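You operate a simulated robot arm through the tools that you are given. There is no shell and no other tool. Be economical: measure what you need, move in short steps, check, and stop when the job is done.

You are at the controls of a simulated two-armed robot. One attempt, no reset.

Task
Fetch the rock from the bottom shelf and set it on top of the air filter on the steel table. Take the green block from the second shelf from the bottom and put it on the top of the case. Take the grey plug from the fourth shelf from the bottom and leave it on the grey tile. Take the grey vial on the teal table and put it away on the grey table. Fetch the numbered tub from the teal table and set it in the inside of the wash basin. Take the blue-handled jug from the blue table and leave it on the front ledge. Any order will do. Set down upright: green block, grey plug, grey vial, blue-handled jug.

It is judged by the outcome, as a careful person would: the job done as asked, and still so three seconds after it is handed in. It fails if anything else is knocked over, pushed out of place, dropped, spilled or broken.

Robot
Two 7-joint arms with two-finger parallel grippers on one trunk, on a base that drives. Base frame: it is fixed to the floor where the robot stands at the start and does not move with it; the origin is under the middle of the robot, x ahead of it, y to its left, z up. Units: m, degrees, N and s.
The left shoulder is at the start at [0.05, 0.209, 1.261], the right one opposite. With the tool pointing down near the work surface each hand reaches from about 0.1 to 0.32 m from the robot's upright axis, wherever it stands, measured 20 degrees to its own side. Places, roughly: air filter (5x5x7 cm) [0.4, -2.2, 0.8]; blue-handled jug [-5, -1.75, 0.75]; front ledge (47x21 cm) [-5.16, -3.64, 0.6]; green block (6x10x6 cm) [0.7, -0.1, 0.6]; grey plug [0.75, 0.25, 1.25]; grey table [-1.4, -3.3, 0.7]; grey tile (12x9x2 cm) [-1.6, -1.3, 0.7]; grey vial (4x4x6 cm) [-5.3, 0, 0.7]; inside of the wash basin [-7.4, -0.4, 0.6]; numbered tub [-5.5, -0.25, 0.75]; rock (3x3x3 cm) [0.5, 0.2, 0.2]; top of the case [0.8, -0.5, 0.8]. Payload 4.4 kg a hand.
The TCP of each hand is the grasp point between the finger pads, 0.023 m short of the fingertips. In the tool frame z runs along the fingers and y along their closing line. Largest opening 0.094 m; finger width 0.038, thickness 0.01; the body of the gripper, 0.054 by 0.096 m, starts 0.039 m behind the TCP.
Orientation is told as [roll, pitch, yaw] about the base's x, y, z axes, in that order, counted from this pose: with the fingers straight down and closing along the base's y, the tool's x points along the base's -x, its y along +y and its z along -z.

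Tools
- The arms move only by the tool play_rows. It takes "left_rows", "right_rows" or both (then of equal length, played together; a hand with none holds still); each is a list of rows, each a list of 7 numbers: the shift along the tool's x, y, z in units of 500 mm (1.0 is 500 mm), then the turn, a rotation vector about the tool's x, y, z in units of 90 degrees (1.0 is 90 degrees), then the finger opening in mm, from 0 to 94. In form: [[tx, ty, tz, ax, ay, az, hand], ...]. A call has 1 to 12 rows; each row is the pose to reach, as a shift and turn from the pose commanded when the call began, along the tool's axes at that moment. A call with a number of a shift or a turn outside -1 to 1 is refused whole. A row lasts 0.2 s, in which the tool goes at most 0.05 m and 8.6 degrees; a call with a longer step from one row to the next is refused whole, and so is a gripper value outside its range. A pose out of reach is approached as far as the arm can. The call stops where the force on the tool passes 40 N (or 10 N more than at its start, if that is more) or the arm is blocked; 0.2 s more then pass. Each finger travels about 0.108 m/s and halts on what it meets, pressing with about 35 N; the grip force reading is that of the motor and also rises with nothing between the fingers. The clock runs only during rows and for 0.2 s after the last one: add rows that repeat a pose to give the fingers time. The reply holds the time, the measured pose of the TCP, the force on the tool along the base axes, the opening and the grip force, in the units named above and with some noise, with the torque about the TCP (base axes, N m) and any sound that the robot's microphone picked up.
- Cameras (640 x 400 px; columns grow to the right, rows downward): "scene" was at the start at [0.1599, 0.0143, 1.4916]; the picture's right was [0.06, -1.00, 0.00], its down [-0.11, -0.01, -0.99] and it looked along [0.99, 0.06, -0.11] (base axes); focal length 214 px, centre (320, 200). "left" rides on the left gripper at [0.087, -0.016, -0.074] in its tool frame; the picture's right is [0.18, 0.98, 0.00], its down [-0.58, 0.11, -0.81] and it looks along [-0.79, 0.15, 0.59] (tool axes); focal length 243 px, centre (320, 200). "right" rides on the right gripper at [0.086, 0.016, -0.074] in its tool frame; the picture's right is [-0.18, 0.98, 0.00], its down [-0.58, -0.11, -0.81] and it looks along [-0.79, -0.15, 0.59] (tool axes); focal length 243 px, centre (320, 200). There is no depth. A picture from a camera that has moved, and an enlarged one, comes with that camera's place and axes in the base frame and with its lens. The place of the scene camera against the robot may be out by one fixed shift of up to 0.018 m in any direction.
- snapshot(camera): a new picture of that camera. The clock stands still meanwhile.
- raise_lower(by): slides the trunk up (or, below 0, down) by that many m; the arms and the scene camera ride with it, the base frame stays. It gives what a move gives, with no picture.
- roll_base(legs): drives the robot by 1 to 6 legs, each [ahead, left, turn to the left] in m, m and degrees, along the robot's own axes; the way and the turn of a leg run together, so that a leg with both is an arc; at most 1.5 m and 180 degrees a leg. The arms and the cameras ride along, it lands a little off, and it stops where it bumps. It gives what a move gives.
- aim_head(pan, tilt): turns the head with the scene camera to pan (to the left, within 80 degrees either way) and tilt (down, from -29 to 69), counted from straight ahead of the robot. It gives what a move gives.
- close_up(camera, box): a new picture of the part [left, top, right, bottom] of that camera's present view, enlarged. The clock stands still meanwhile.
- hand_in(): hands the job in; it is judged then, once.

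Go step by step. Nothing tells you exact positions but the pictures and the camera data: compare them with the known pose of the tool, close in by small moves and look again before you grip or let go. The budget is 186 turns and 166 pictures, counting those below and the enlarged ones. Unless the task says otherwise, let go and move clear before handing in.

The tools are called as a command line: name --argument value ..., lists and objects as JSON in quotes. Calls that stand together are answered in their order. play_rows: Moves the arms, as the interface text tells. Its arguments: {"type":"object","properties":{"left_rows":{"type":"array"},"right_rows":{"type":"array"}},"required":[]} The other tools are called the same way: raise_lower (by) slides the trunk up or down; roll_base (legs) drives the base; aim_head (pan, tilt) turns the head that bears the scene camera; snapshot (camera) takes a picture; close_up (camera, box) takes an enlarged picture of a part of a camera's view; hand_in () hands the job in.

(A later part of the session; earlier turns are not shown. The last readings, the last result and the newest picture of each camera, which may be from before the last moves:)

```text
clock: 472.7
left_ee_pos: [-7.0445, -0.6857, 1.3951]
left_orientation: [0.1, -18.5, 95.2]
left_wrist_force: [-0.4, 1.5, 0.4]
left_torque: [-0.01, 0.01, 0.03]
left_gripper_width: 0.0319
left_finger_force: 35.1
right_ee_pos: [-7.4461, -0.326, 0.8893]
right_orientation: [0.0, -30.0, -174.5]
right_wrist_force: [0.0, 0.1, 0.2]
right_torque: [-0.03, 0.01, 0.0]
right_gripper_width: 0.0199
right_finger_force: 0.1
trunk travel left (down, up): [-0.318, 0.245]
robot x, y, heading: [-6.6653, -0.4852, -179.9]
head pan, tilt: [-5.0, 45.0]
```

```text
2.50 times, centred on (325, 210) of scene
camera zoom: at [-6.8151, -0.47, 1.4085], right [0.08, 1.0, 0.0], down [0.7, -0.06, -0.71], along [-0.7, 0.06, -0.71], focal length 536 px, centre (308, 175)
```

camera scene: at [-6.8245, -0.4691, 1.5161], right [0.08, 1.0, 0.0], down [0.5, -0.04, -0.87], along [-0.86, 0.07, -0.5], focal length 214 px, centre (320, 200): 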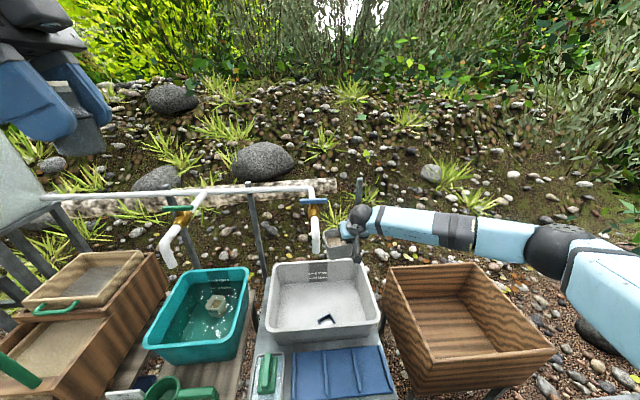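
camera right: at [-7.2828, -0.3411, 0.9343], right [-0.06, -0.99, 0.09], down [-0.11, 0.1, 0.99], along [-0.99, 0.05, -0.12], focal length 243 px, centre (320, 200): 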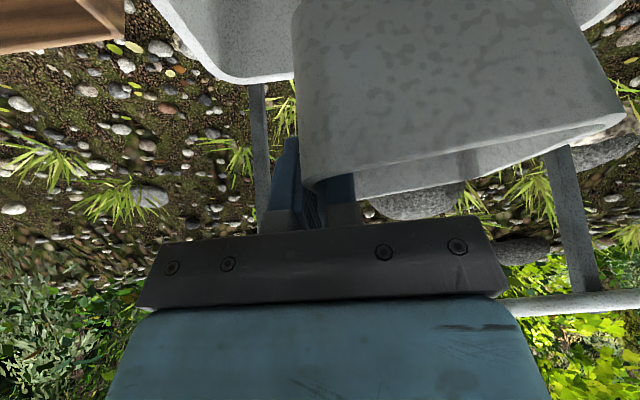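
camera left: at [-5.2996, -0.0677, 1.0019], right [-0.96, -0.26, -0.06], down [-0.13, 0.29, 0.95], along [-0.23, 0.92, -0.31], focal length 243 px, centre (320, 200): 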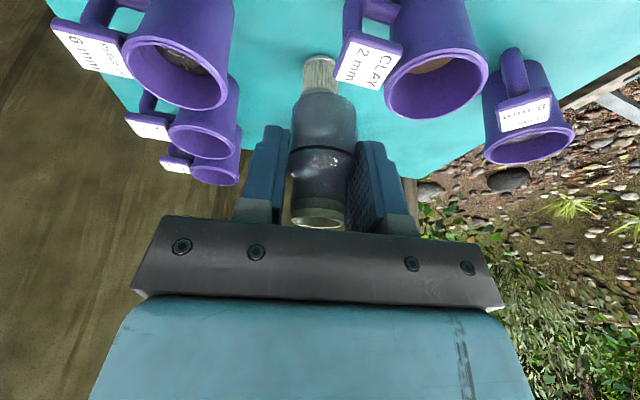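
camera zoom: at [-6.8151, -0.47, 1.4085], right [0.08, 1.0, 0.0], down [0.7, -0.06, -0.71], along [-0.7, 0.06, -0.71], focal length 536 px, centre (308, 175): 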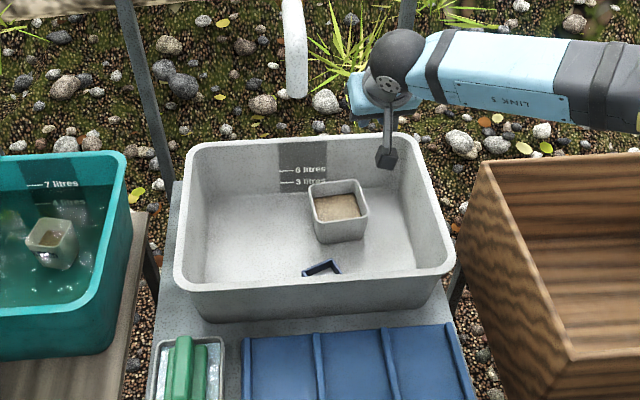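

The tub stands upright in the basin. Now back out and around to the east side of the blue table for the jug.

roll_base --legs '[[-0.46, 0, 0]]'

play_rows --right_rows '[[0.06, 0, -0.055, 0, 0, 0, 60], [0.12, 0, -0.11, 0, 0, 0, 60], [0.18, 0, -0.165, 0, 0, 0, 60], [0.24, 0, -0.22, 0, 0, 0, 60], [0.3, 0, -0.275, 0, 0, 0, 60], [0.36, 0, -0.33, 0, 0, 0, 60], [0.42, 0, -0.385, 0, 0, 0, 60]]'

roll_base --legs '[[-0.02, 1.4, 0], [0, 1.4, 0], [0, 1.42, 0], [-1.0, 0, 0], [-0.9, 0, 0]]'

```text
clock: 475.5
left_ee_pos: [-6.5884, -0.6844, 1.3957]
left_orientation: [0.0, -18.6, 95.5]
left_wrist_force: [-0.1, -1.2, 0.0]
left_torque: [-0.02, 0.04, 0.01]
left_gripper_width: 0.0321
left_finger_force: 34.9
right_ee_pos: [-6.9903, -0.3273, 0.889]
right_orientation: [0.0, -30.0, -174.4]
right_wrist_force: [-0.8, -1.1, 0.4]
right_torque: [0.0, 0.0, 0.01]
right_gripper_width: 0.0201
right_finger_force: 0.0
trunk travel left (down, up): [-0.318, 0.245]
robot x, y, heading: [-6.211, -0.4829, -179.6]
head pan, tilt: [-5.0, 45.0]
```

```text
clock: 477.1
left_ee_pos: [-6.5876, -0.6854, 1.3956]
left_orientation: [0.1, -18.5, 95.4]
left_wrist_force: [0.1, -0.5, 0.7]
left_torque: [-0.02, -0.03, -0.01]
left_gripper_width: 0.0321
left_finger_force: 35.2
right_ee_pos: [-6.7129, -0.2979, 0.9525]
right_orientation: [0.0, -30.0, -174.4]
right_wrist_force: [0.4, 0.7, 0.5]
right_torque: [0.0, 0.0, 0.01]
right_gripper_width: 0.0599
right_finger_force: 0.0
trunk travel left (down, up): [-0.318, 0.245]
robot x, y, heading: [-6.2126, -0.4848, -179.7]
head pan, tilt: [-5.0, 45.0]
```

```text
clock: 523.0
left_ee_pos: [-4.6695, -4.9149, 1.3948]
left_orientation: [0.1, -18.5, 95.1]
left_wrist_force: [0.4, -0.8, -1.5]
left_torque: [0.03, 0.03, 0.0]
left_gripper_width: 0.032
left_finger_force: 34.7
right_ee_pos: [-4.7913, -4.528, 0.952]
right_orientation: [0.0, -29.9, -174.7]
right_wrist_force: [0.6, 0.4, 0.0]
right_torque: [0.02, 0.04, 0.02]
right_gripper_width: 0.06
right_finger_force: 0.0
trunk travel left (down, up): [-0.318, 0.245]
robot x, y, heading: [-4.2943, -4.7141, 180.0]
head pan, tilt: [-5.0, 45.0]
```

Good. I'll stop in front of the cart to see the front ledge on the way to the jug.

roll_base --legs '[[0.0, -0.95, 0]]'

aim_head --pan 0 --tilt 38

snapshot --camera "scene"

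roll_base --legs '[[0, -1.0, 0], [0, -0.9, 0]]'

snapshot --camera "scene"

```text
clock: 531.7
left_ee_pos: [-4.6702, -3.9667, 1.3946]
left_orientation: [0.1, -18.5, 95.2]
left_wrist_force: [-0.4, -0.5, 0.1]
left_torque: [0.06, 0.01, 0.02]
left_gripper_width: 0.0322
left_finger_force: 35.7
right_ee_pos: [-4.7914, -3.5783, 0.9518]
right_orientation: [0.2, -29.9, -174.6]
right_wrist_force: [0.6, -0.5, 0.8]
right_torque: [0.01, 0.04, 0.02]
right_gripper_width: 0.0602
right_finger_force: 0.1
trunk travel left (down, up): [-0.318, 0.245]
robot x, y, heading: [-4.2902, -3.7708, -179.9]
head pan, tilt: [-5.0, 45.0]
```

```text
clock: 532.3
left_ee_pos: [-4.669, -3.9678, 1.3948]
left_orientation: [0.0, -18.5, 95.2]
left_wrist_force: [-0.2, 0.9, -0.2]
left_torque: [0.01, -0.01, -0.01]
left_gripper_width: 0.0322
left_finger_force: 34.7
right_ee_pos: [-4.7924, -3.5794, 0.9522]
right_orientation: [0.1, -30.0, -174.6]
right_wrist_force: [0.8, 0.3, -0.6]
right_torque: [0.03, 0.01, -0.01]
right_gripper_width: 0.06
right_finger_force: 0.1
trunk travel left (down, up): [-0.318, 0.245]
robot x, y, heading: [-4.2915, -3.7658, -180.1]
head pan, tilt: [0.0, 38.0]
```

```text
36 pictures are left
camera scene: at [-4.4446, -3.7581, 1.4188], right [0.0, 1.0, 0.0], down [0.62, 0.0, -0.79], along [-0.79, 0.0, -0.62], focal length 214 px, centre (320, 200)
```

scene: 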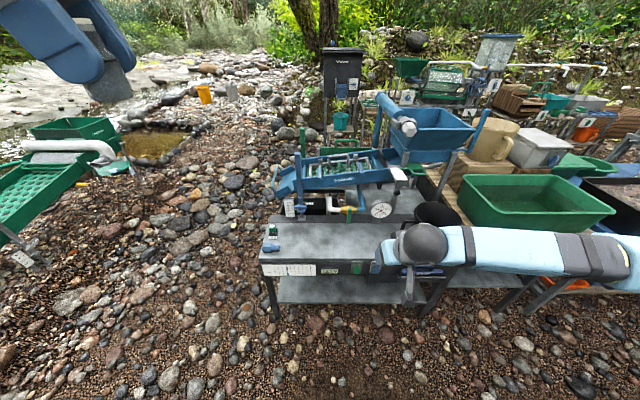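

```text
clock: 549.3
left_ee_pos: [-4.6699, -2.065, 1.394]
left_orientation: [0.1, -18.6, 94.5]
left_wrist_force: [-0.3, 0.5, -0.7]
left_torque: [0.04, -0.01, 0.02]
left_gripper_width: 0.032
left_finger_force: 35.6
right_ee_pos: [-4.7896, -1.6763, 0.9529]
right_orientation: [0.0, -30.0, -175.3]
right_wrist_force: [0.4, -0.5, 1.0]
right_torque: [0.01, 0.03, -0.01]
right_gripper_width: 0.0598
right_finger_force: 0.0
trunk travel left (down, up): [-0.318, 0.245]
robot x, y, heading: [-4.2903, -1.8666, 179.8]
head pan, tilt: [0.0, 38.0]
```

```text
35 pictures are left
camera scene: at [-4.4432, -1.8594, 1.4188], right [0.01, 1.0, 0.0], down [0.62, -0.01, -0.79], along [-0.79, 0.01, -0.62], focal length 214 px, centre (320, 200)
```

scene: 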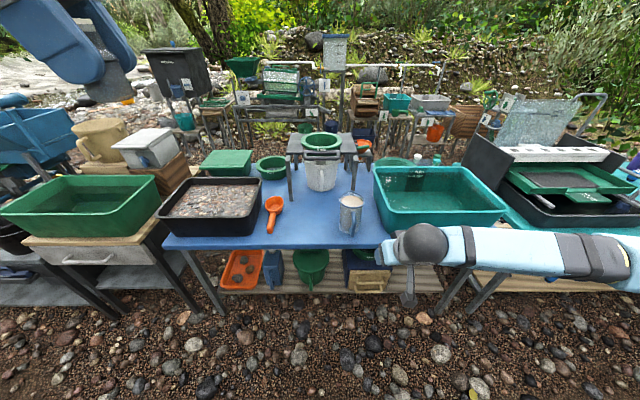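

The front ledge is the bare steel strip before the blue flume machine. Now the jug, enlarged.

close_up --camera "scene" --box '[315, 175, 395, 245]'

snapshot --camera "right"

```text
5.71 times, centred on (355, 210) of scene
camera zoom: at [-4.4432, -1.8594, 1.4188], right [0.01, 1.0, 0.0], down [0.62, -0.01, -0.79], along [-0.79, 0.01, -0.62], focal length 1226 px, centre (120, 143)
```

zoom: 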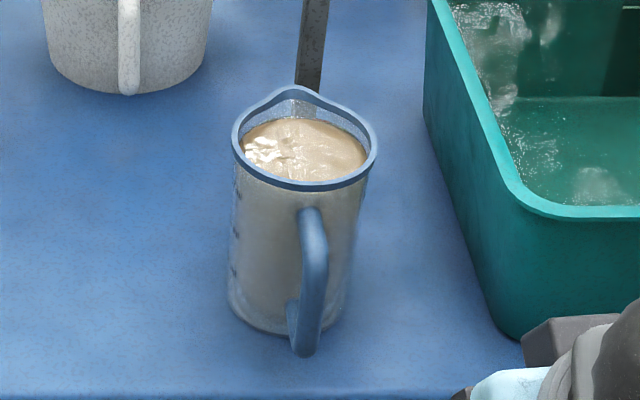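

```text
33 pictures are left
camera right: at [-4.6764, -1.6827, 0.9731], right [-0.08, -0.99, 0.09], down [-0.11, 0.1, 0.99], along [-0.99, 0.06, -0.12], focal length 243 px, centre (320, 200)
```

right: 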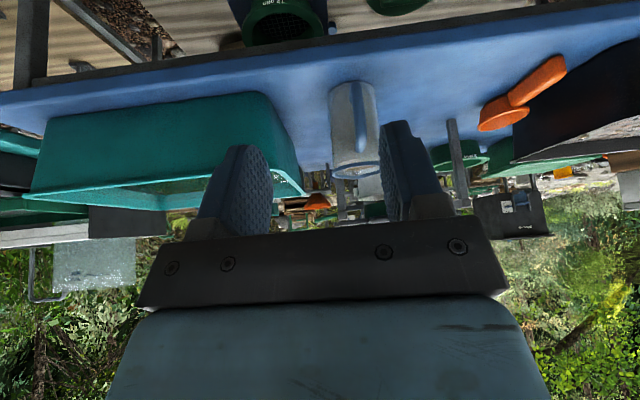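

The jug is nearly full, with its handle toward me at about (-5.05, -1.73), rim at z≈0.87. I'll grip it by the handle from above-front, so I align the right hand in front of it and look.

roll_base --legs '[[0.15, 0.05, 0.2]]'

raise_lower --by -0.04

play_rows --right_rows '[[0, 0, 0, 0.013, 0.045, 0.023, 60], [0, 0, 0, 0.026, 0.089, 0.045, 60], [0, 0, 0, 0.026, 0.089, 0.045, 60]]'

snapshot --camera "right"

```text
clock: 550.7
left_ee_pos: [-4.8191, -2.1158, 1.3947]
left_orientation: [0.1, -18.5, 94.8]
left_wrist_force: [0.3, 0.5, 0.4]
left_torque: [-0.01, -0.02, -0.05]
left_gripper_width: 0.0322
left_finger_force: 34.8
right_ee_pos: [-4.9364, -1.7265, 0.9519]
right_orientation: [0.1, -30.0, -175.1]
right_wrist_force: [-0.2, 0.9, -0.3]
right_torque: [0.03, 0.01, -0.01]
right_gripper_width: 0.0599
right_finger_force: 0.1
trunk travel left (down, up): [-0.318, 0.245]
robot x, y, heading: [-4.4368, -1.9206, 179.8]
head pan, tilt: [0.0, 38.0]
```

```text
clock: 551.5
left_ee_pos: [-4.8186, -2.1147, 1.355]
left_orientation: [0.2, -18.6, 94.7]
left_wrist_force: [0.4, 0.5, -0.1]
left_torque: [-0.03, 0.0, -0.04]
left_gripper_width: 0.032
left_finger_force: 34.7
right_ee_pos: [-4.9375, -1.7267, 0.9123]
right_orientation: [0.0, -29.9, -175.1]
right_wrist_force: [-0.7, 0.2, -0.6]
right_torque: [-0.02, -0.02, -0.01]
right_gripper_width: 0.0601
right_finger_force: 0.0
trunk travel left (down, up): [-0.278, 0.285]
robot x, y, heading: [-4.4374, -1.9182, 179.8]
head pan, tilt: [0.0, 38.0]
```

```text
clock: 552.3
left_ee_pos: [-4.8183, -2.1162, 1.3545]
left_orientation: [0.1, -18.5, 94.6]
left_wrist_force: [-0.5, 0.1, -0.4]
left_torque: [-0.04, 0.0, 0.04]
left_gripper_width: 0.0321
left_finger_force: 34.1
right_ee_pos: [-4.939, -1.7263, 0.9116]
right_orientation: [-0.1, -22.0, -179.6]
right_wrist_force: [1.0, -0.4, -1.0]
right_torque: [-0.02, -0.03, 0.01]
right_gripper_width: 0.0598
right_finger_force: 0.0
trunk travel left (down, up): [-0.278, 0.285]
robot x, y, heading: [-4.441, -1.9194, 179.7]
head pan, tilt: [0.0, 38.0]
```

```text
32 pictures are left
camera right: at [-4.8306, -1.7417, 0.9484], right [-0.17, -0.98, 0.06], down [-0.24, 0.1, 0.97], along [-0.96, 0.14, -0.25], focal length 243 px, centre (320, 200)
```

right: 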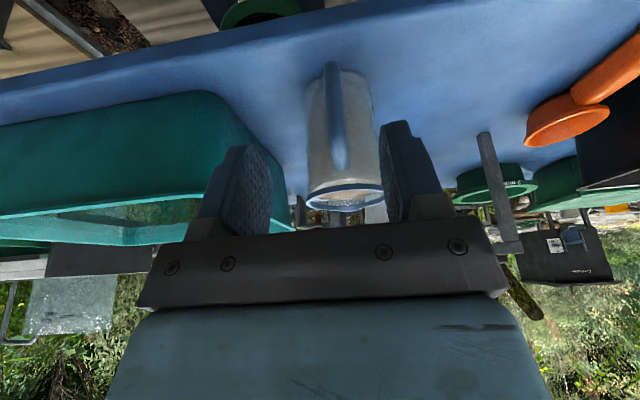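

The handle is right ahead at y≈-1.733, spanning z 0.75–0.86. Moving in so the fingers straddle it.

play_rows --right_rows '[[-0.036, 0.013, 0.075, 0, 0, 0, 50], [-0.073, 0.013, 0.15, 0, 0, 0, 50], [-0.1, 0.013, 0.21, 0, 0, 0, 50], [-0.109, 0.013, 0.243, 0, 0, 0, 50], [-0.109, 0.013, 0.243, 0, 0, 0, 50]]'

snapshot --camera "right"

close_up --camera "scene" --box '[310, 190, 430, 290]'

```text
clock: 553.5
left_ee_pos: [-4.8179, -2.1158, 1.3546]
left_orientation: [0.0, -18.5, 94.7]
left_wrist_force: [0.6, 0.5, -0.3]
left_torque: [0.01, 0.01, 0.03]
left_gripper_width: 0.0319
left_finger_force: 35.0
right_ee_pos: [-5.0336, -1.7316, 0.8186]
right_orientation: [-0.4, -21.9, -179.6]
right_wrist_force: [0.7, 0.6, -0.1]
right_torque: [0.01, 0.0, 0.01]
right_gripper_width: 0.0498
right_finger_force: 0.0
trunk travel left (down, up): [-0.278, 0.285]
robot x, y, heading: [-4.4358, -1.9194, 179.7]
head pan, tilt: [0.0, 38.0]
```

```text
31 pictures are left
camera right: at [-4.9267, -1.7484, 0.8562], right [-0.16, -0.98, 0.06], down [-0.24, 0.1, 0.97], along [-0.96, 0.14, -0.25], focal length 243 px, centre (320, 200)
```

right: 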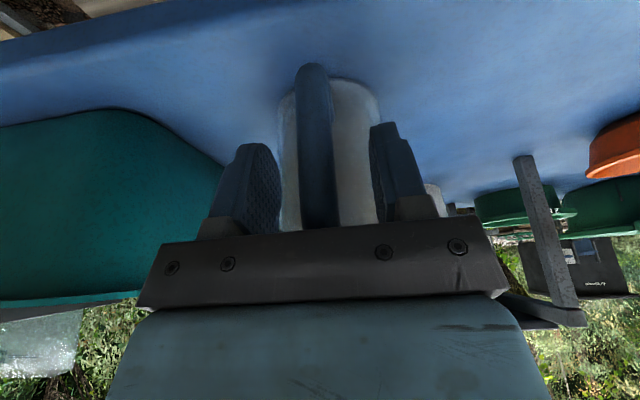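

```text
4.00 times, centred on (370, 240) of scene
camera zoom: at [-4.5917, -1.9084, 1.3788], right [0.01, 1.0, 0.0], down [0.62, 0.0, -0.79], along [-0.79, 0.0, -0.62], focal length 858 px, centre (120, 40)
```

zoom: 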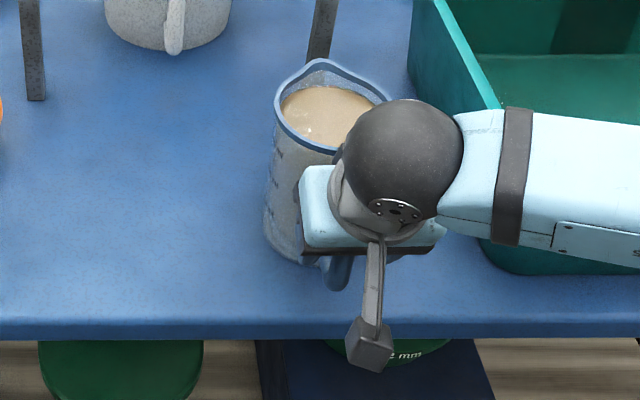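

The handle is between the pads. Closing on it and lifting 1 cm to test.

play_rows --right_rows '[[-0.009, 0, 0.004, 0, 0, 0, 40], [-0.009, 0, 0.004, 0, 0, 0, 30], [-0.009, 0, 0.004, 0, 0, 0, 22], [-0.009, 0, 0.004, 0, 0, 0, 14], [-0.009, 0, 0.004, 0, 0, 0, 5], [-0.009, 0, 0.004, 0, 0, 0, 0], [-0.013, 0, -0.006, 0, 0, 0, 0], [-0.017, 0, -0.0147, 0, 0, 0, 0], [-0.017, 0, -0.0147, 0, 0, 0, 0]]'

snapshot --camera "right"

```text
clock: 555.5
left_ee_pos: [-4.8191, -2.1142, 1.3535]
left_orientation: [0.0, -18.5, 94.7]
left_wrist_force: [0.0, -0.7, -0.4]
left_torque: [-0.01, -0.03, -0.01]
left_gripper_width: 0.0322
left_finger_force: 35.1
right_ee_pos: [-5.0406, -1.7328, 0.8284]
right_orientation: [-0.2, -21.7, -179.6]
right_wrist_force: [0.6, 0.5, -9.5]
right_torque: [0.03, -0.66, 0.03]
right_gripper_width: 0.0178
right_finger_force: 35.2
trunk travel left (down, up): [-0.278, 0.285]
robot x, y, heading: [-4.4417, -1.9156, 179.7]
head pan, tilt: [0.0, 38.0]
```

```text
29 pictures are left
camera right: at [-4.9325, -1.7483, 0.8652], right [-0.16, -0.98, 0.06], down [-0.24, 0.1, 0.96], along [-0.96, 0.14, -0.25], focal length 243 px, centre (320, 200)
```

right: 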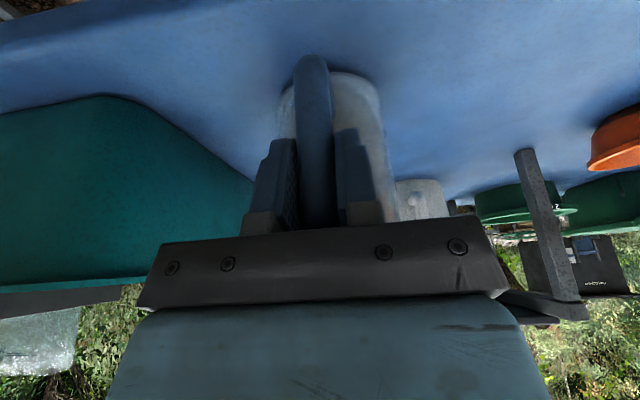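

Carrying about 1 kg; the grip seems to hold. Raising 6 cm more and checking that it hangs level.

raise_lower --by 0.06

close_up --camera "scene" --box '[300, 180, 420, 280]'

```text
clock: 556.5
left_ee_pos: [-4.8193, -2.1146, 1.4141]
left_orientation: [0.0, -18.5, 94.7]
left_wrist_force: [-0.3, 0.0, 0.1]
left_torque: [0.01, -0.02, 0.01]
left_gripper_width: 0.0321
left_finger_force: 34.8
right_ee_pos: [-5.0414, -1.7332, 0.8888]
right_orientation: [-0.2, -21.8, -179.6]
right_wrist_force: [-0.5, -0.7, -10.6]
right_torque: [-0.03, -0.67, -0.02]
right_gripper_width: 0.0181
right_finger_force: 35.0
trunk travel left (down, up): [-0.338, 0.225]
robot x, y, heading: [-4.4381, -1.9143, 179.6]
head pan, tilt: [0.0, 38.0]
```

```text
4.00 times, centred on (360, 230) of scene
camera zoom: at [-4.5934, -1.908, 1.4385], right [0.01, 1.0, 0.0], down [0.62, 0.0, -0.79], along [-0.79, 0.0, -0.62], focal length 858 px, centre (160, 80)
```

zoom: 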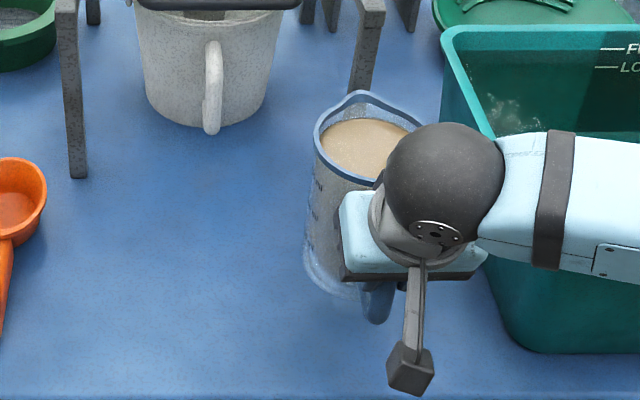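

The jug hangs level. I'll back out gently and drive left to the front ledge.

roll_base --legs '[[-0.3, 0, 0.2], [0, 0.95, 0], [0, 0.95, 0]]'

aim_head --pan -5 --tilt 42

snapshot --camera "scene"

```text
clock: 575.1
left_ee_pos: [-4.5125, -4.0163, 1.4142]
left_orientation: [0.0, -18.5, 95.4]
left_wrist_force: [-0.5, 0.5, -0.2]
left_torque: [0.0, 0.04, 0.0]
left_gripper_width: 0.0323
left_finger_force: 34.7
right_ee_pos: [-4.7363, -3.6399, 0.8889]
right_orientation: [-0.1, -21.8, -178.8]
right_wrist_force: [0.3, 0.9, -10.8]
right_torque: [-0.02, -0.65, 0.0]
right_gripper_width: 0.0179
right_finger_force: 35.2
trunk travel left (down, up): [-0.338, 0.225]
robot x, y, heading: [-4.1328, -3.817, -179.6]
head pan, tilt: [0.0, 38.0]
```

```text
clock: 575.7
left_ee_pos: [-4.5121, -4.0182, 1.4148]
left_orientation: [0.1, -18.4, 95.4]
left_wrist_force: [-0.3, -0.7, -1.0]
left_torque: [-0.02, 0.01, 0.03]
left_gripper_width: 0.032
left_finger_force: 35.0
right_ee_pos: [-4.7371, -3.6382, 0.8884]
right_orientation: [-0.3, -21.9, -178.7]
right_wrist_force: [-1.2, -0.5, -10.4]
right_torque: [0.0, -0.65, 0.01]
right_gripper_width: 0.018
right_finger_force: 35.1
trunk travel left (down, up): [-0.338, 0.225]
robot x, y, heading: [-4.1374, -3.8187, -179.7]
head pan, tilt: [-5.0, 42.0]
```

```text
27 pictures are left
camera scene: at [-4.2853, -3.8007, 1.4327], right [0.08, 1.0, 0.0], down [0.67, -0.05, -0.74], along [-0.74, 0.06, -0.67], focal length 214 px, centre (320, 200)
```

scene: 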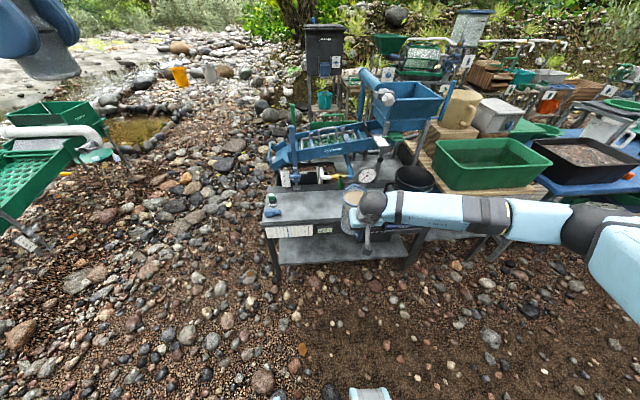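

Driving forward until the jug is over the ledge strip, then checking from above.

roll_base --legs '[[0.325, 0, -0.3]]'

close_up --camera "scene" --box '[230, 140, 450, 300]'

```text
clock: 577.9
left_ee_pos: [-4.8366, -4.0156, 1.4146]
left_orientation: [0.1, -18.5, 94.8]
left_wrist_force: [0.8, -0.2, 0.3]
left_torque: [-0.04, -0.06, 0.0]
left_gripper_width: 0.0322
left_finger_force: 35.1
right_ee_pos: [-5.0585, -3.6342, 0.8885]
right_orientation: [-0.1, -21.8, -179.4]
right_wrist_force: [0.5, -0.1, -10.4]
right_torque: [0.01, -0.64, -0.01]
right_gripper_width: 0.0182
right_finger_force: 34.8
trunk travel left (down, up): [-0.338, 0.225]
robot x, y, heading: [-4.4569, -3.8176, 179.7]
head pan, tilt: [-5.0, 42.0]
```

```text
2.50 times, centred on (340, 220) of scene
camera zoom: at [-4.6072, -3.8, 1.4327], right [0.09, 1.0, 0.0], down [0.67, -0.06, -0.74], along [-0.74, 0.07, -0.67], focal length 536 px, centre (270, 150)
```

zoom: 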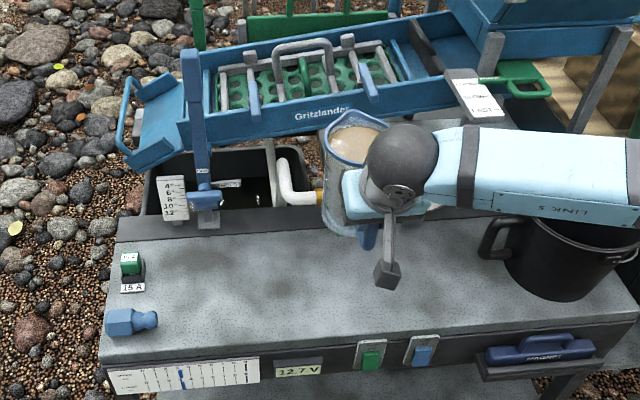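

The jug is over the ledge's middle (ledge z≈0.585, x -5.05 to -5.30). Lowering with the trunk to just above it.

raise_lower --by -0.19

close_up --camera "scene" --box '[230, 90, 450, 250]'

```text
clock: 580.0
left_ee_pos: [-4.8353, -4.0145, 1.2249]
left_orientation: [0.0, -18.5, 94.9]
left_wrist_force: [-0.1, 0.0, -0.9]
left_torque: [0.0, -0.02, -0.01]
left_gripper_width: 0.0322
left_finger_force: 34.9
right_ee_pos: [-5.0575, -3.6344, 0.7003]
right_orientation: [-0.3, -22.0, -179.4]
right_wrist_force: [-1.8, 0.3, -3.2]
right_torque: [-0.31, 0.39, -0.07]
right_gripper_width: 0.0179
right_finger_force: 35.3
trunk travel left (down, up): [-0.148, 0.415]
robot x, y, heading: [-4.4557, -3.819, 179.8]
head pan, tilt: [-5.0, 42.0]
```

```text
2.50 times, centred on (340, 170) of scene
camera zoom: at [-4.6063, -3.8002, 1.243], right [0.09, 1.0, 0.0], down [0.67, -0.06, -0.74], along [-0.74, 0.07, -0.67], focal length 536 px, centre (270, 275)
```

zoom: 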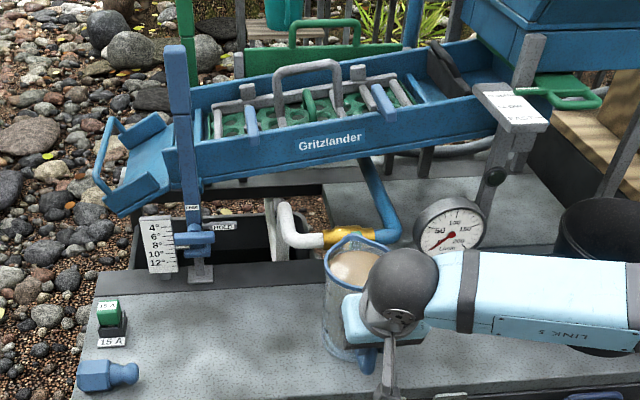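

It has touched down (load dropped to −3 N). Pressing 3 mm more, then releasing slowly.

play_rows --right_rows '[[0.0015, 0, 0.0037, 0, 0, 0, 0], [0.003, 0, 0.0074, 0, 0, 0, 0], [0.003, 0, 0.0074, 0, 0, 0, 0]]'

```text
clock: 580.8
left_ee_pos: [-4.8317, -4.0161, 1.2263]
left_orientation: [0.4, -18.5, 94.8]
left_wrist_force: [0.5, -0.1, 0.3]
left_torque: [0.02, -0.01, -0.01]
left_gripper_width: 0.0323
left_finger_force: 35.0
right_ee_pos: [-5.0563, -3.6349, 0.699]
right_orientation: [-0.2, -22.2, -179.4]
right_wrist_force: [3.4, 2.0, 22.4]
right_torque: [-0.15, 0.52, -0.05]
right_gripper_width: 0.0178
right_finger_force: 35.0
trunk travel left (down, up): [-0.148, 0.415]
robot x, y, heading: [-4.456, -3.8187, 180.0]
head pan, tilt: [-5.0, 42.0]
```

Firmly seated. Easing off 2 mm, opening, and withdrawing straight back from the handle.

play_rows --right_rows '[[-0.002, 0, -0.005, 0, 0, 0, 0], [-0.002, 0, -0.005, 0, 0, 0, 19], [-0.002, 0, -0.005, 0, 0, 0, 24], [-0.002, 0, -0.005, 0, 0, 0, 34], [-0.002, 0, -0.005, 0, 0, 0, 50], [-0.002, 0, -0.005, 0, 0, 0, 50], [0.04, 0, -0.022, 0, 0, 0, 50], [0.1, 0, -0.046, 0, 0, 0, 50], [0.16, 0, -0.07, 0, 0, 0, 50], [0.2, 0, -0.12, 0, 0, 0, 50]]'

roll_base --legs '[[-0.25, 0, 0]]'

close_up --camera "scene" --box '[230, 80, 450, 240]'

```text
clock: 583.0
left_ee_pos: [-4.834, -4.0154, 1.2242]
left_orientation: [0.1, -18.5, 94.9]
left_wrist_force: [0.4, -0.4, -1.1]
left_torque: [0.02, -0.02, 0.0]
left_gripper_width: 0.0323
left_finger_force: 35.3
right_ee_pos: [-4.9394, -3.6309, 0.7126]
right_orientation: [-0.3, -21.9, -179.4]
right_wrist_force: [0.1, 0.2, 0.2]
right_torque: [0.01, -0.01, -0.03]
right_gripper_width: 0.05
right_finger_force: 0.1
trunk travel left (down, up): [-0.148, 0.415]
robot x, y, heading: [-4.4563, -3.8147, 179.9]
head pan, tilt: [-5.0, 42.0]
```

```text
clock: 584.8
left_ee_pos: [-4.5855, -4.0143, 1.225]
left_orientation: [0.1, -18.5, 94.8]
left_wrist_force: [-0.8, 0.0, -0.8]
left_torque: [-0.01, 0.01, 0.0]
left_gripper_width: 0.0322
left_finger_force: 34.9
right_ee_pos: [-4.6911, -3.6325, 0.7128]
right_orientation: [-0.3, -21.9, -179.4]
right_wrist_force: [-0.2, -0.2, 0.3]
right_torque: [0.0, 0.02, -0.01]
right_gripper_width: 0.0498
right_finger_force: 0.0
trunk travel left (down, up): [-0.148, 0.415]
robot x, y, heading: [-4.2046, -3.816, 179.6]
head pan, tilt: [-5.0, 42.0]
```

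```text
2.50 times, centred on (340, 160) of scene
camera zoom: at [-4.3559, -3.8008, 1.243], right [0.09, 1.0, 0.0], down [0.67, -0.06, -0.74], along [-0.74, 0.07, -0.67], focal length 536 px, centre (270, 300)
```

zoom: 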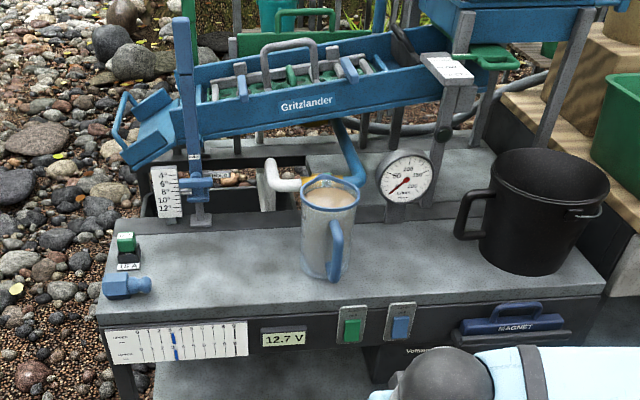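

The jug stands on the front ledge. Next the vial: turning around in the open and driving back to the grey table's west side.

raise_lower --by 0.3

roll_base --legs '[[0.0, 0.68, 0], [0, 0, 180], [1.0, 0, 0], [0.9, 0, 0], [0.0, 0.9, 0]]'

aim_head --pan 0 --tilt 40

snapshot --camera "scene"

```text
clock: 587.8
left_ee_pos: [-4.5855, -4.0153, 1.5254]
left_orientation: [0.1, -18.6, 94.8]
left_wrist_force: [1.1, 0.1, -0.6]
left_torque: [0.03, -0.02, -0.03]
left_gripper_width: 0.0322
left_finger_force: 35.1
right_ee_pos: [-4.6913, -3.6321, 1.0134]
right_orientation: [-0.3, -22.0, -179.4]
right_wrist_force: [-0.6, 0.4, 0.1]
right_torque: [0.03, -0.03, 0.0]
right_gripper_width: 0.0498
right_finger_force: 0.0
trunk travel left (down, up): [-0.448, 0.115]
robot x, y, heading: [-4.2059, -3.8187, 179.6]
head pan, tilt: [-5.0, 42.0]
```

```text
clock: 618.5
left_ee_pos: [-1.9385, -3.3986, 1.5253]
left_orientation: [0.1, -18.5, -84.7]
left_wrist_force: [1.0, 0.6, -0.4]
left_torque: [0.0, -0.02, 0.02]
left_gripper_width: 0.0319
left_finger_force: 35.3
right_ee_pos: [-1.8311, -3.7798, 1.0133]
right_orientation: [-0.2, -21.9, 1.0]
right_wrist_force: [-0.4, -0.4, 0.6]
right_torque: [0.0, 0.01, 0.02]
right_gripper_width: 0.0501
right_finger_force: 0.1
trunk travel left (down, up): [-0.448, 0.115]
robot x, y, heading: [-2.3191, -3.5974, 0.4]
head pan, tilt: [-5.0, 42.0]
```

```text
clock: 619.1
left_ee_pos: [-1.939, -3.397, 1.5261]
left_orientation: [0.2, -18.5, -84.7]
left_wrist_force: [0.0, -1.1, 0.2]
left_torque: [-0.01, 0.0, 0.04]
left_gripper_width: 0.0322
left_finger_force: 35.2
right_ee_pos: [-1.8302, -3.7789, 1.0129]
right_orientation: [-0.3, -21.8, 1.1]
right_wrist_force: [0.2, 0.5, -0.8]
right_torque: [0.02, 0.01, 0.02]
right_gripper_width: 0.05
right_finger_force: 0.1
trunk travel left (down, up): [-0.448, 0.115]
robot x, y, heading: [-2.319, -3.6026, -0.0]
head pan, tilt: [0.0, 40.0]
```

```text
23 pictures are left
camera scene: at [-2.1636, -3.5901, 1.5458], right [0.01, -1.0, 0.0], down [-0.64, 0.0, -0.77], along [0.77, 0.0, -0.64], focal length 214 px, centre (320, 200)
```

scene: 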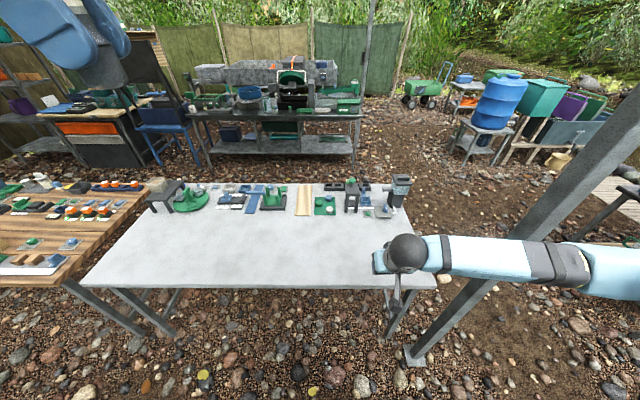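

The near half of the grey table is empty. I'll tuck the right arm up, bring the left hand forward and down over the spot (-1.58, -3.4).

play_rows --left_rows '[[0.018, 0.035, 0.064, 0, 0, 0, 20], [0.036, 0.071, 0.128, 0, 0, 0, 20], [0.054, 0.106, 0.193, 0, 0, 0, 20], [0.072, 0.141, 0.257, 0, 0, 0, 20], [0.09, 0.177, 0.321, 0, 0, 0, 20], [0.108, 0.212, 0.385, 0, 0, 0, 20], [0.126, 0.247, 0.45, 0, 0, 0, 20], [0.144, 0.283, 0.514, 0, 0, 0, 20], [0.162, 0.318, 0.578, 0, 0, 0, 20]]' --right_rows '[[0.012, 0, -0.089, 0, 0, 0, 50], [0.024, 0, -0.178, 0, 0, 0, 50], [0.036, 0, -0.267, 0, 0, 0, 50], [0.048, 0, -0.356, 0, 0, 0, 50], [0.06, 0, -0.444, 0, 0, 0, 50], [0.072, 0, -0.533, 0, 0, 0, 50], [0.084, 0, -0.622, 0, 0, 0, 50], [0.096, 0, -0.711, 0, 0, 0, 50], [0.108, 0, -0.8, 0, 0, 0, 50]]'

roll_base --legs '[[0.2, 0, 0]]'

raise_lower --by -0.38

snapshot --camera "scene"

```text
clock: 621.1
left_ee_pos: [-1.7804, -3.3973, 1.225]
left_orientation: [0.2, -18.6, -84.7]
left_wrist_force: [-0.3, 0.8, -0.8]
left_torque: [-0.01, 0.01, -0.03]
left_gripper_width: 0.032
left_finger_force: 35.4
right_ee_pos: [-1.9991, -3.763, 1.3888]
right_orientation: [-0.3, -21.8, 1.2]
right_wrist_force: [-0.2, 0.4, 0.3]
right_torque: [0.0, -0.02, -0.02]
right_gripper_width: 0.0498
right_finger_force: 0.1
right hand out of reach, approached as far as the arm can: row 5, 6, 7, 8, 9
trunk travel left (down, up): [-0.448, 0.115]
robot x, y, heading: [-2.3151, -3.6016, 0.3]
head pan, tilt: [0.0, 40.0]
```

```text
clock: 622.5
left_ee_pos: [-1.674, -3.3876, 1.2405]
left_orientation: [2.1, -19.7, -86.8]
left_wrist_force: [0.7, -0.5, -0.2]
left_torque: [0.01, 0.04, -0.01]
left_gripper_width: 0.0321
left_finger_force: 35.2
right_ee_pos: [-1.9037, -3.7481, 1.3999]
right_orientation: [-1.3, -22.8, -1.0]
right_wrist_force: [-0.6, 0.2, -0.1]
right_torque: [-0.01, 0.02, 0.04]
right_gripper_width: 0.05
right_finger_force: 0.1
trunk travel left (down, up): [-0.448, 0.115]
robot x, y, heading: [-2.1855, -3.598, -1.3]
head pan, tilt: [0.0, 40.0]
stopped in leg 1: the robot was blocked; the commanded pose is now the measured one
```

```text
clock: 626.2
left_ee_pos: [-1.6629, -3.379, 0.8573]
left_orientation: [2.2, -21.1, -86.4]
left_wrist_force: [0.5, 0.7, -0.9]
left_torque: [0.0, 0.0, 0.0]
left_gripper_width: 0.0318
left_finger_force: 35.4
right_ee_pos: [-1.8931, -3.7336, 1.0286]
right_orientation: [-2.9, -24.1, 0.5]
right_wrist_force: [0.2, -0.3, 0.3]
right_torque: [0.0, -0.01, 0.0]
right_gripper_width: 0.0502
right_finger_force: 0.0
trunk travel left (down, up): [-0.068, 0.495]
robot x, y, heading: [-2.1812, -3.5923, -1.0]
head pan, tilt: [0.0, 40.0]
```

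```text
22 pictures are left
camera scene: at [-2.0616, -3.5506, 1.1705], right [-0.01, -1.0, 0.04], down [-0.61, -0.02, -0.79], along [0.79, -0.04, -0.61], focal length 214 px, centre (320, 200)
```

scene: 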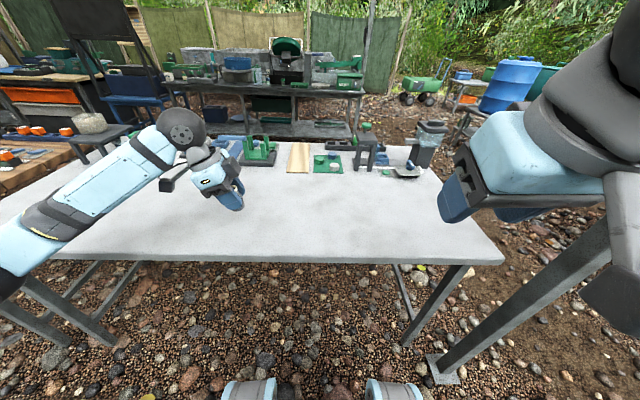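

The right elbow is bumping the canopy post, tilting things slightly. Backing off right away and shifting left, away from the post.

roll_base --legs '[[-0.13, 0, 0], [0, 0.45, 1.0]]'

snapshot --camera "scene"

```text
clock: 631.5
left_ee_pos: [-1.7727, -2.9424, 0.845]
left_orientation: [0.0, -18.6, -85.0]
left_wrist_force: [0.2, -0.2, 0.1]
left_torque: [-0.03, -0.02, 0.03]
left_gripper_width: 0.0321
left_finger_force: 35.2
right_ee_pos: [-1.9902, -3.3105, 1.0063]
right_orientation: [-0.1, -20.9, 0.1]
right_wrist_force: [-0.3, 0.3, 0.1]
right_torque: [-0.01, 0.02, 0.0]
right_gripper_width: 0.0499
right_finger_force: 0.0
trunk travel left (down, up): [-0.068, 0.495]
robot x, y, heading: [-2.3115, -3.1428, 0.0]
head pan, tilt: [0.0, 40.0]
```

```text
21 pictures are left
camera scene: at [-2.157, -3.134, 1.1658], right [0.0, -1.0, 0.0], down [-0.64, 0.0, -0.77], along [0.77, 0.0, -0.64], focal length 214 px, centre (320, 200)
```

scene: 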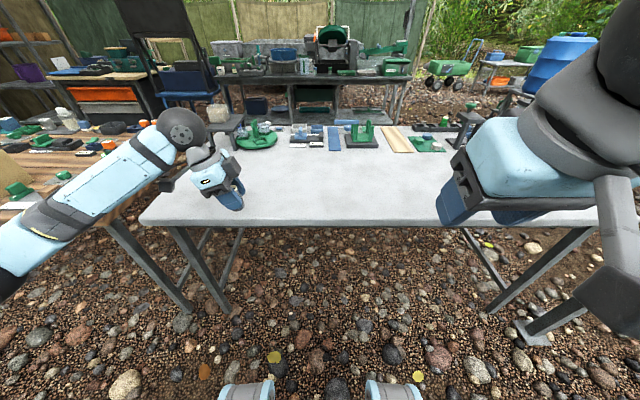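

Everything is level again and the vial is still held. Forward over the free table area, then lower.

roll_base --legs '[[0.2, -0.05, 0]]'

play_rows --left_rows '[[0.0063, 0, 0.019, 0, 0, 0, 20], [0.0127, 0, 0.038, 0, 0, 0, 20], [0.019, 0, 0.057, 0, 0, 0, 20], [0.0254, 0, 0.076, 0, 0, 0, 20], [0.0317, 0, 0.095, 0, 0, 0, 20], [0.038, 0, 0.114, 0, 0, 0, 20]]'

snapshot --camera "left"

```text
clock: 633.2
left_ee_pos: [-1.573, -2.9936, 0.8449]
left_orientation: [0.1, -18.5, -85.0]
left_wrist_force: [1.0, -1.1, -0.2]
left_torque: [-0.01, -0.01, -0.04]
left_gripper_width: 0.0319
left_finger_force: 35.5
right_ee_pos: [-1.7903, -3.3604, 1.0042]
right_orientation: [-0.3, -20.8, 0.2]
right_wrist_force: [-0.4, 0.8, 0.6]
right_torque: [-0.02, 0.02, -0.05]
right_gripper_width: 0.0499
right_finger_force: 0.1
trunk travel left (down, up): [-0.068, 0.495]
robot x, y, heading: [-2.1123, -3.1919, 0.1]
head pan, tilt: [0.0, 40.0]
```

```text
clock: 634.6
left_ee_pos: [-1.5725, -2.9938, 0.7845]
left_orientation: [0.1, -18.6, -85.0]
left_wrist_force: [-0.3, -0.4, -0.6]
left_torque: [0.01, -0.02, 0.0]
left_gripper_width: 0.0321
left_finger_force: 35.2
right_ee_pos: [-1.7914, -3.3606, 1.0048]
right_orientation: [-0.2, -20.8, 0.3]
right_wrist_force: [-0.6, 0.3, 0.0]
right_torque: [-0.01, -0.02, 0.0]
right_gripper_width: 0.05
right_finger_force: 0.1
trunk travel left (down, up): [-0.068, 0.495]
robot x, y, heading: [-2.1102, -3.1926, 0.2]
head pan, tilt: [0.0, 40.0]
```

```text
20 pictures are left
camera left: at [-1.5988, -2.8903, 0.827], right [0.96, 0.26, -0.06], down [0.13, -0.28, 0.95], along [0.23, -0.92, -0.31], focal length 243 px, centre (320, 200)
```

left: 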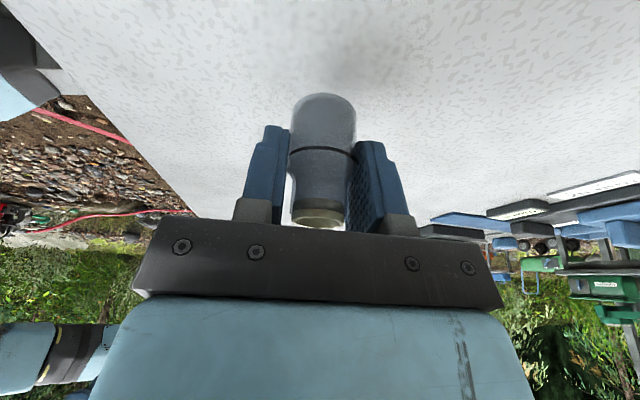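

Good, the vial is upright above clear table. Lowering in small steps until contact.

play_rows --left_rows '[[0.0019, 0, 0.0057, 0, 0, 0, 20], [0.0038, 0, 0.0114, 0, 0, 0, 20], [0.0057, 0, 0.017, 0, 0, 0, 20], [0.0076, 0, 0.0228, 0, 0, 0, 20], [0.0095, 0, 0.0284, 0, 0, 0, 20]]'

```text
clock: 635.8
left_ee_pos: [-1.5724, -2.9933, 0.7706]
left_orientation: [0.3, -18.5, -85.0]
left_wrist_force: [-0.2, -0.3, 0.2]
left_torque: [0.01, 0.0, -0.01]
left_gripper_width: 0.0325
left_finger_force: 35.0
right_ee_pos: [-1.7904, -3.3596, 1.005]
right_orientation: [-0.2, -20.9, 0.2]
right_wrist_force: [0.9, -0.3, -0.7]
right_torque: [0.06, 0.02, -0.01]
right_gripper_width: 0.05
right_finger_force: 0.0
trunk travel left (down, up): [-0.068, 0.495]
robot x, y, heading: [-2.1097, -3.1872, -0.3]
head pan, tilt: [0.0, 40.0]
```

play_rows --left_rows '[[0.0013, 0, 0.0038, 0, 0, 0, 20], [0.0025, 0, 0.0076, 0, 0, 0, 20], [0.0038, 0, 0.0114, 0, 0, 0, 20], [0.005, 0, 0.0152, 0, 0, 0, 20], [0.0063, 0, 0.019, 0, 0, 0, 20]]'

```text
clock: 637.0
left_ee_pos: [-1.5725, -2.9933, 0.7609]
left_orientation: [0.1, -18.5, -85.0]
left_wrist_force: [0.2, 0.3, 1.3]
left_torque: [0.06, 0.04, 0.01]
left_gripper_width: 0.0323
left_finger_force: 35.0
right_ee_pos: [-1.7904, -3.3612, 1.0055]
right_orientation: [-0.2, -20.9, 0.2]
right_wrist_force: [0.2, -1.3, 0.1]
right_torque: [0.0, 0.03, 0.03]
right_gripper_width: 0.0498
right_finger_force: 0.1
trunk travel left (down, up): [-0.068, 0.495]
robot x, y, heading: [-2.1105, -3.1898, -0.0]
head pan, tilt: [0.0, 40.0]
```

play_rows --left_rows '[[0.0013, 0, 0.0038, 0, 0, 0, 20], [0.0025, 0, 0.0076, 0, 0, 0, 20], [0.0025, 0, 0.0076, 0, 0, 0, 20]]'

```text
clock: 637.8
left_ee_pos: [-1.5717, -2.9943, 0.7582]
left_orientation: [0.3, -18.6, -85.0]
left_wrist_force: [3.5, 1.6, 25.0]
left_torque: [0.09, -0.05, -0.01]
left_gripper_width: 0.0321
left_finger_force: 35.2
right_ee_pos: [-1.792, -3.3609, 1.0068]
right_orientation: [-0.1, -21.0, 0.1]
right_wrist_force: [0.2, 0.0, 0.0]
right_torque: [0.0, -0.01, -0.03]
right_gripper_width: 0.0501
right_finger_force: 0.0
trunk travel left (down, up): [-0.068, 0.495]
robot x, y, heading: [-2.1106, -3.1894, 0.1]
head pan, tilt: [0.0, 40.0]
```

Firm contact. Easing off, opening slowly, then rising with the trunk.

play_rows --left_rows '[[-0.002, 0, -0.006, 0, 0, 0, 20], [-0.002, 0, -0.006, 0, 0, 0, 34], [-0.002, 0, -0.006, 0, 0, 0, 40], [-0.002, 0, -0.006, 0, 0, 0, 52], [-0.002, 0, -0.006, 0, 0, 0, 64], [-0.002, 0, -0.006, 0, 0, 0, 64]]'

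raise_lower --by 0.25

snapshot --camera "scene"

```text
clock: 639.2
left_ee_pos: [-1.5725, -2.9942, 0.7595]
left_orientation: [0.0, -18.4, -85.0]
left_wrist_force: [0.3, 0.5, -0.2]
left_torque: [0.01, -0.05, -0.02]
left_gripper_width: 0.0641
left_finger_force: 0.1
right_ee_pos: [-1.7905, -3.3602, 1.0051]
right_orientation: [-0.2, -20.9, 0.2]
right_wrist_force: [1.4, -0.2, 0.2]
right_torque: [-0.01, -0.02, -0.01]
right_gripper_width: 0.05
right_finger_force: 0.0
trunk travel left (down, up): [-0.068, 0.495]
robot x, y, heading: [-2.1088, -3.1914, -0.0]
head pan, tilt: [0.0, 40.0]
```

```text
clock: 641.8
left_ee_pos: [-1.5717, -2.9919, 1.0081]
left_orientation: [0.1, -18.6, -85.0]
left_wrist_force: [-0.5, -0.1, 0.4]
left_torque: [-0.04, 0.01, -0.01]
left_gripper_width: 0.0637
left_finger_force: 0.0
right_ee_pos: [-1.7908, -3.3604, 1.255]
right_orientation: [-0.2, -20.9, 0.2]
right_wrist_force: [0.4, -0.1, -0.3]
right_torque: [-0.03, -0.01, -0.05]
right_gripper_width: 0.0502
right_finger_force: 0.1
trunk travel left (down, up): [-0.318, 0.245]
robot x, y, heading: [-2.1133, -3.1947, -0.2]
head pan, tilt: [0.0, 40.0]
```

```text
19 pictures are left
camera scene: at [-1.9571, -3.1839, 1.4158], right [0.0, -1.0, 0.0], down [-0.64, 0.0, -0.77], along [0.77, 0.0, -0.64], focal length 214 px, centre (320, 200)
```

scene: 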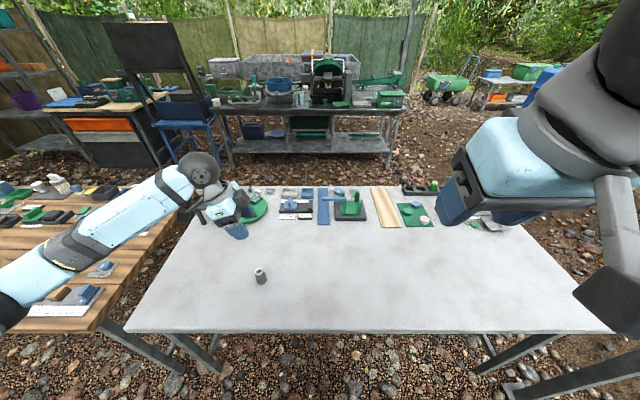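

The vial stands upright on the grey table. Now the plug: I'll raise, back off, straighten the left hand, and return to the rack by the same safe path.

raise_lower --by 0.2

play_rows --left_rows '[[0.011, -0.027, -0.004, -0.03, 0, -0.0895, 64], [0.022, -0.054, -0.007, -0.06, 0, -0.179, 64], [0.034, -0.081, -0.011, -0.09, 0, -0.2685, 64], [0.045, -0.108, -0.015, -0.12, 0, -0.358, 64], [0.056, -0.135, -0.018, -0.15, 0, -0.4475, 64], [0.067, -0.162, -0.022, -0.179, 0, -0.537, 64], [0.078, -0.189, -0.026, -0.209, 0, -0.6265, 64], [0.09, -0.216, -0.03, -0.239, 0, -0.716, 64], [0.101, -0.243, -0.033, -0.269, 0, -0.8055, 64], [0.112, -0.27, -0.037, -0.299, 0, -0.895, 64]]'

roll_base --legs '[[-0.2, 0, 0], [0, 0, 180], [0, 0.9, 0], [-0.2, 0.4, 0], [-0.35, 0.22, 0], [-1.35, 0.03, 0]]'

```text
clock: 643.9
left_ee_pos: [-1.5722, -2.9942, 1.2098]
left_orientation: [0.1, -18.4, -85.0]
left_wrist_force: [-0.4, -0.3, 0.5]
left_torque: [0.01, 0.0, 0.02]
left_gripper_width: 0.0639
left_finger_force: 0.1
right_ee_pos: [-1.7905, -3.3604, 1.4549]
right_orientation: [-0.2, -20.9, 0.2]
right_wrist_force: [-0.2, -0.5, -0.7]
right_torque: [0.01, -0.02, -0.01]
right_gripper_width: 0.0501
right_finger_force: 0.2
trunk travel left (down, up): [-0.518, 0.045]
robot x, y, heading: [-2.1052, -3.193, -0.3]
head pan, tilt: [0.0, 40.0]
```

```text
clock: 646.1
left_ee_pos: [-1.7123, -2.947, 1.2107]
left_orientation: [0.0, -18.6, 0.1]
left_wrist_force: [0.8, 0.2, -0.4]
left_torque: [-0.02, 0.01, -0.01]
left_gripper_width: 0.064
left_finger_force: 0.1
right_ee_pos: [-1.7904, -3.3604, 1.4561]
right_orientation: [-0.3, -20.9, 0.2]
right_wrist_force: [0.2, 0.1, -0.2]
right_torque: [0.02, 0.02, 0.01]
right_gripper_width: 0.05
right_finger_force: 0.1
trunk travel left (down, up): [-0.518, 0.045]
robot x, y, heading: [-2.1075, -3.1906, -0.3]
head pan, tilt: [0.0, 40.0]
```

```text
clock: 670.9
left_ee_pos: [-1.8624, -4.965, 1.2054]
left_orientation: [0.2, -18.2, 179.9]
left_wrist_force: [0.4, 0.8, 0.3]
left_torque: [-0.03, 0.0, 0.0]
left_gripper_width: 0.0638
left_finger_force: 0.2
right_ee_pos: [-1.7849, -4.5523, 1.4519]
right_orientation: [0.0, -20.3, -179.0]
right_wrist_force: [0.9, 0.5, 0.0]
right_torque: [-0.01, 0.0, 0.01]
right_gripper_width: 0.0501
right_finger_force: 0.0
trunk travel left (down, up): [-0.518, 0.045]
robot x, y, heading: [-1.4534, -4.7234, -180.1]
head pan, tilt: [0.0, 40.0]
stopped in leg 6: the robot was blocked; the commanded pose is now the measured one
```

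The right elbow caught the post again. Easing forward a touch, moving south, then continuing east.

roll_base --legs '[[0.06, 0, 0], [0, 0.22, 0], [-1.15, -0.1, 0], [0, 0, 180]]'

aim_head --pan 0 --tilt 20

```text
clock: 686.8
left_ee_pos: [0.0439, -4.6118, 1.2088]
left_orientation: [0.0, -18.6, -1.9]
left_wrist_force: [-0.6, -0.5, -0.3]
left_torque: [0.01, 0.01, 0.02]
left_gripper_width: 0.0639
left_finger_force: 0.0
right_ee_pos: [-0.0487, -5.0218, 1.4554]
right_orientation: [-0.4, -20.9, -1.0]
right_wrist_force: [0.6, 0.1, 0.3]
right_torque: [0.02, -0.02, 0.0]
right_gripper_width: 0.0501
right_finger_force: 0.1
trunk travel left (down, up): [-0.518, 0.045]
robot x, y, heading: [-0.3607, -4.8439, -2.0]
head pan, tilt: [0.0, 40.0]
```

```text
clock: 687.6
left_ee_pos: [0.0456, -4.6123, 1.2083]
left_orientation: [0.1, -18.6, -2.0]
left_wrist_force: [-0.1, -0.2, 0.3]
left_torque: [0.0, 0.0, -0.01]
left_gripper_width: 0.064
left_finger_force: 0.0
right_ee_pos: [-0.0495, -5.0224, 1.4546]
right_orientation: [-0.4, -20.9, -1.2]
right_wrist_force: [0.5, -0.1, 0.4]
right_torque: [-0.02, -0.02, -0.01]
right_gripper_width: 0.05
right_finger_force: 0.2
trunk travel left (down, up): [-0.518, 0.045]
robot x, y, heading: [-0.3629, -4.8458, -1.6]
head pan, tilt: [0.0, 20.0]
```

Now north along the corridor, facing east, to the rack.

roll_base --legs '[[-0.1, 1.0, 1.7], [0, 1.4, 0], [0, 1.4, 0], [-0.05, 0.95, 0]]'

```text
clock: 729.2
left_ee_pos: [0.0094, 0.1478, 1.209]
left_orientation: [-0.1, -18.6, -1.8]
left_wrist_force: [0.1, -0.3, -0.6]
left_torque: [-0.03, 0.0, 0.04]
left_gripper_width: 0.0642
left_finger_force: 0.1
right_ee_pos: [-0.0839, -0.2609, 1.4564]
right_orientation: [-0.2, -20.9, -1.2]
right_wrist_force: [0.1, -0.4, 0.4]
right_torque: [-0.03, 0.03, 0.01]
right_gripper_width: 0.05
right_finger_force: 0.1
trunk travel left (down, up): [-0.518, 0.045]
robot x, y, heading: [-0.3964, -0.0828, -1.8]
head pan, tilt: [0.0, 20.0]
```

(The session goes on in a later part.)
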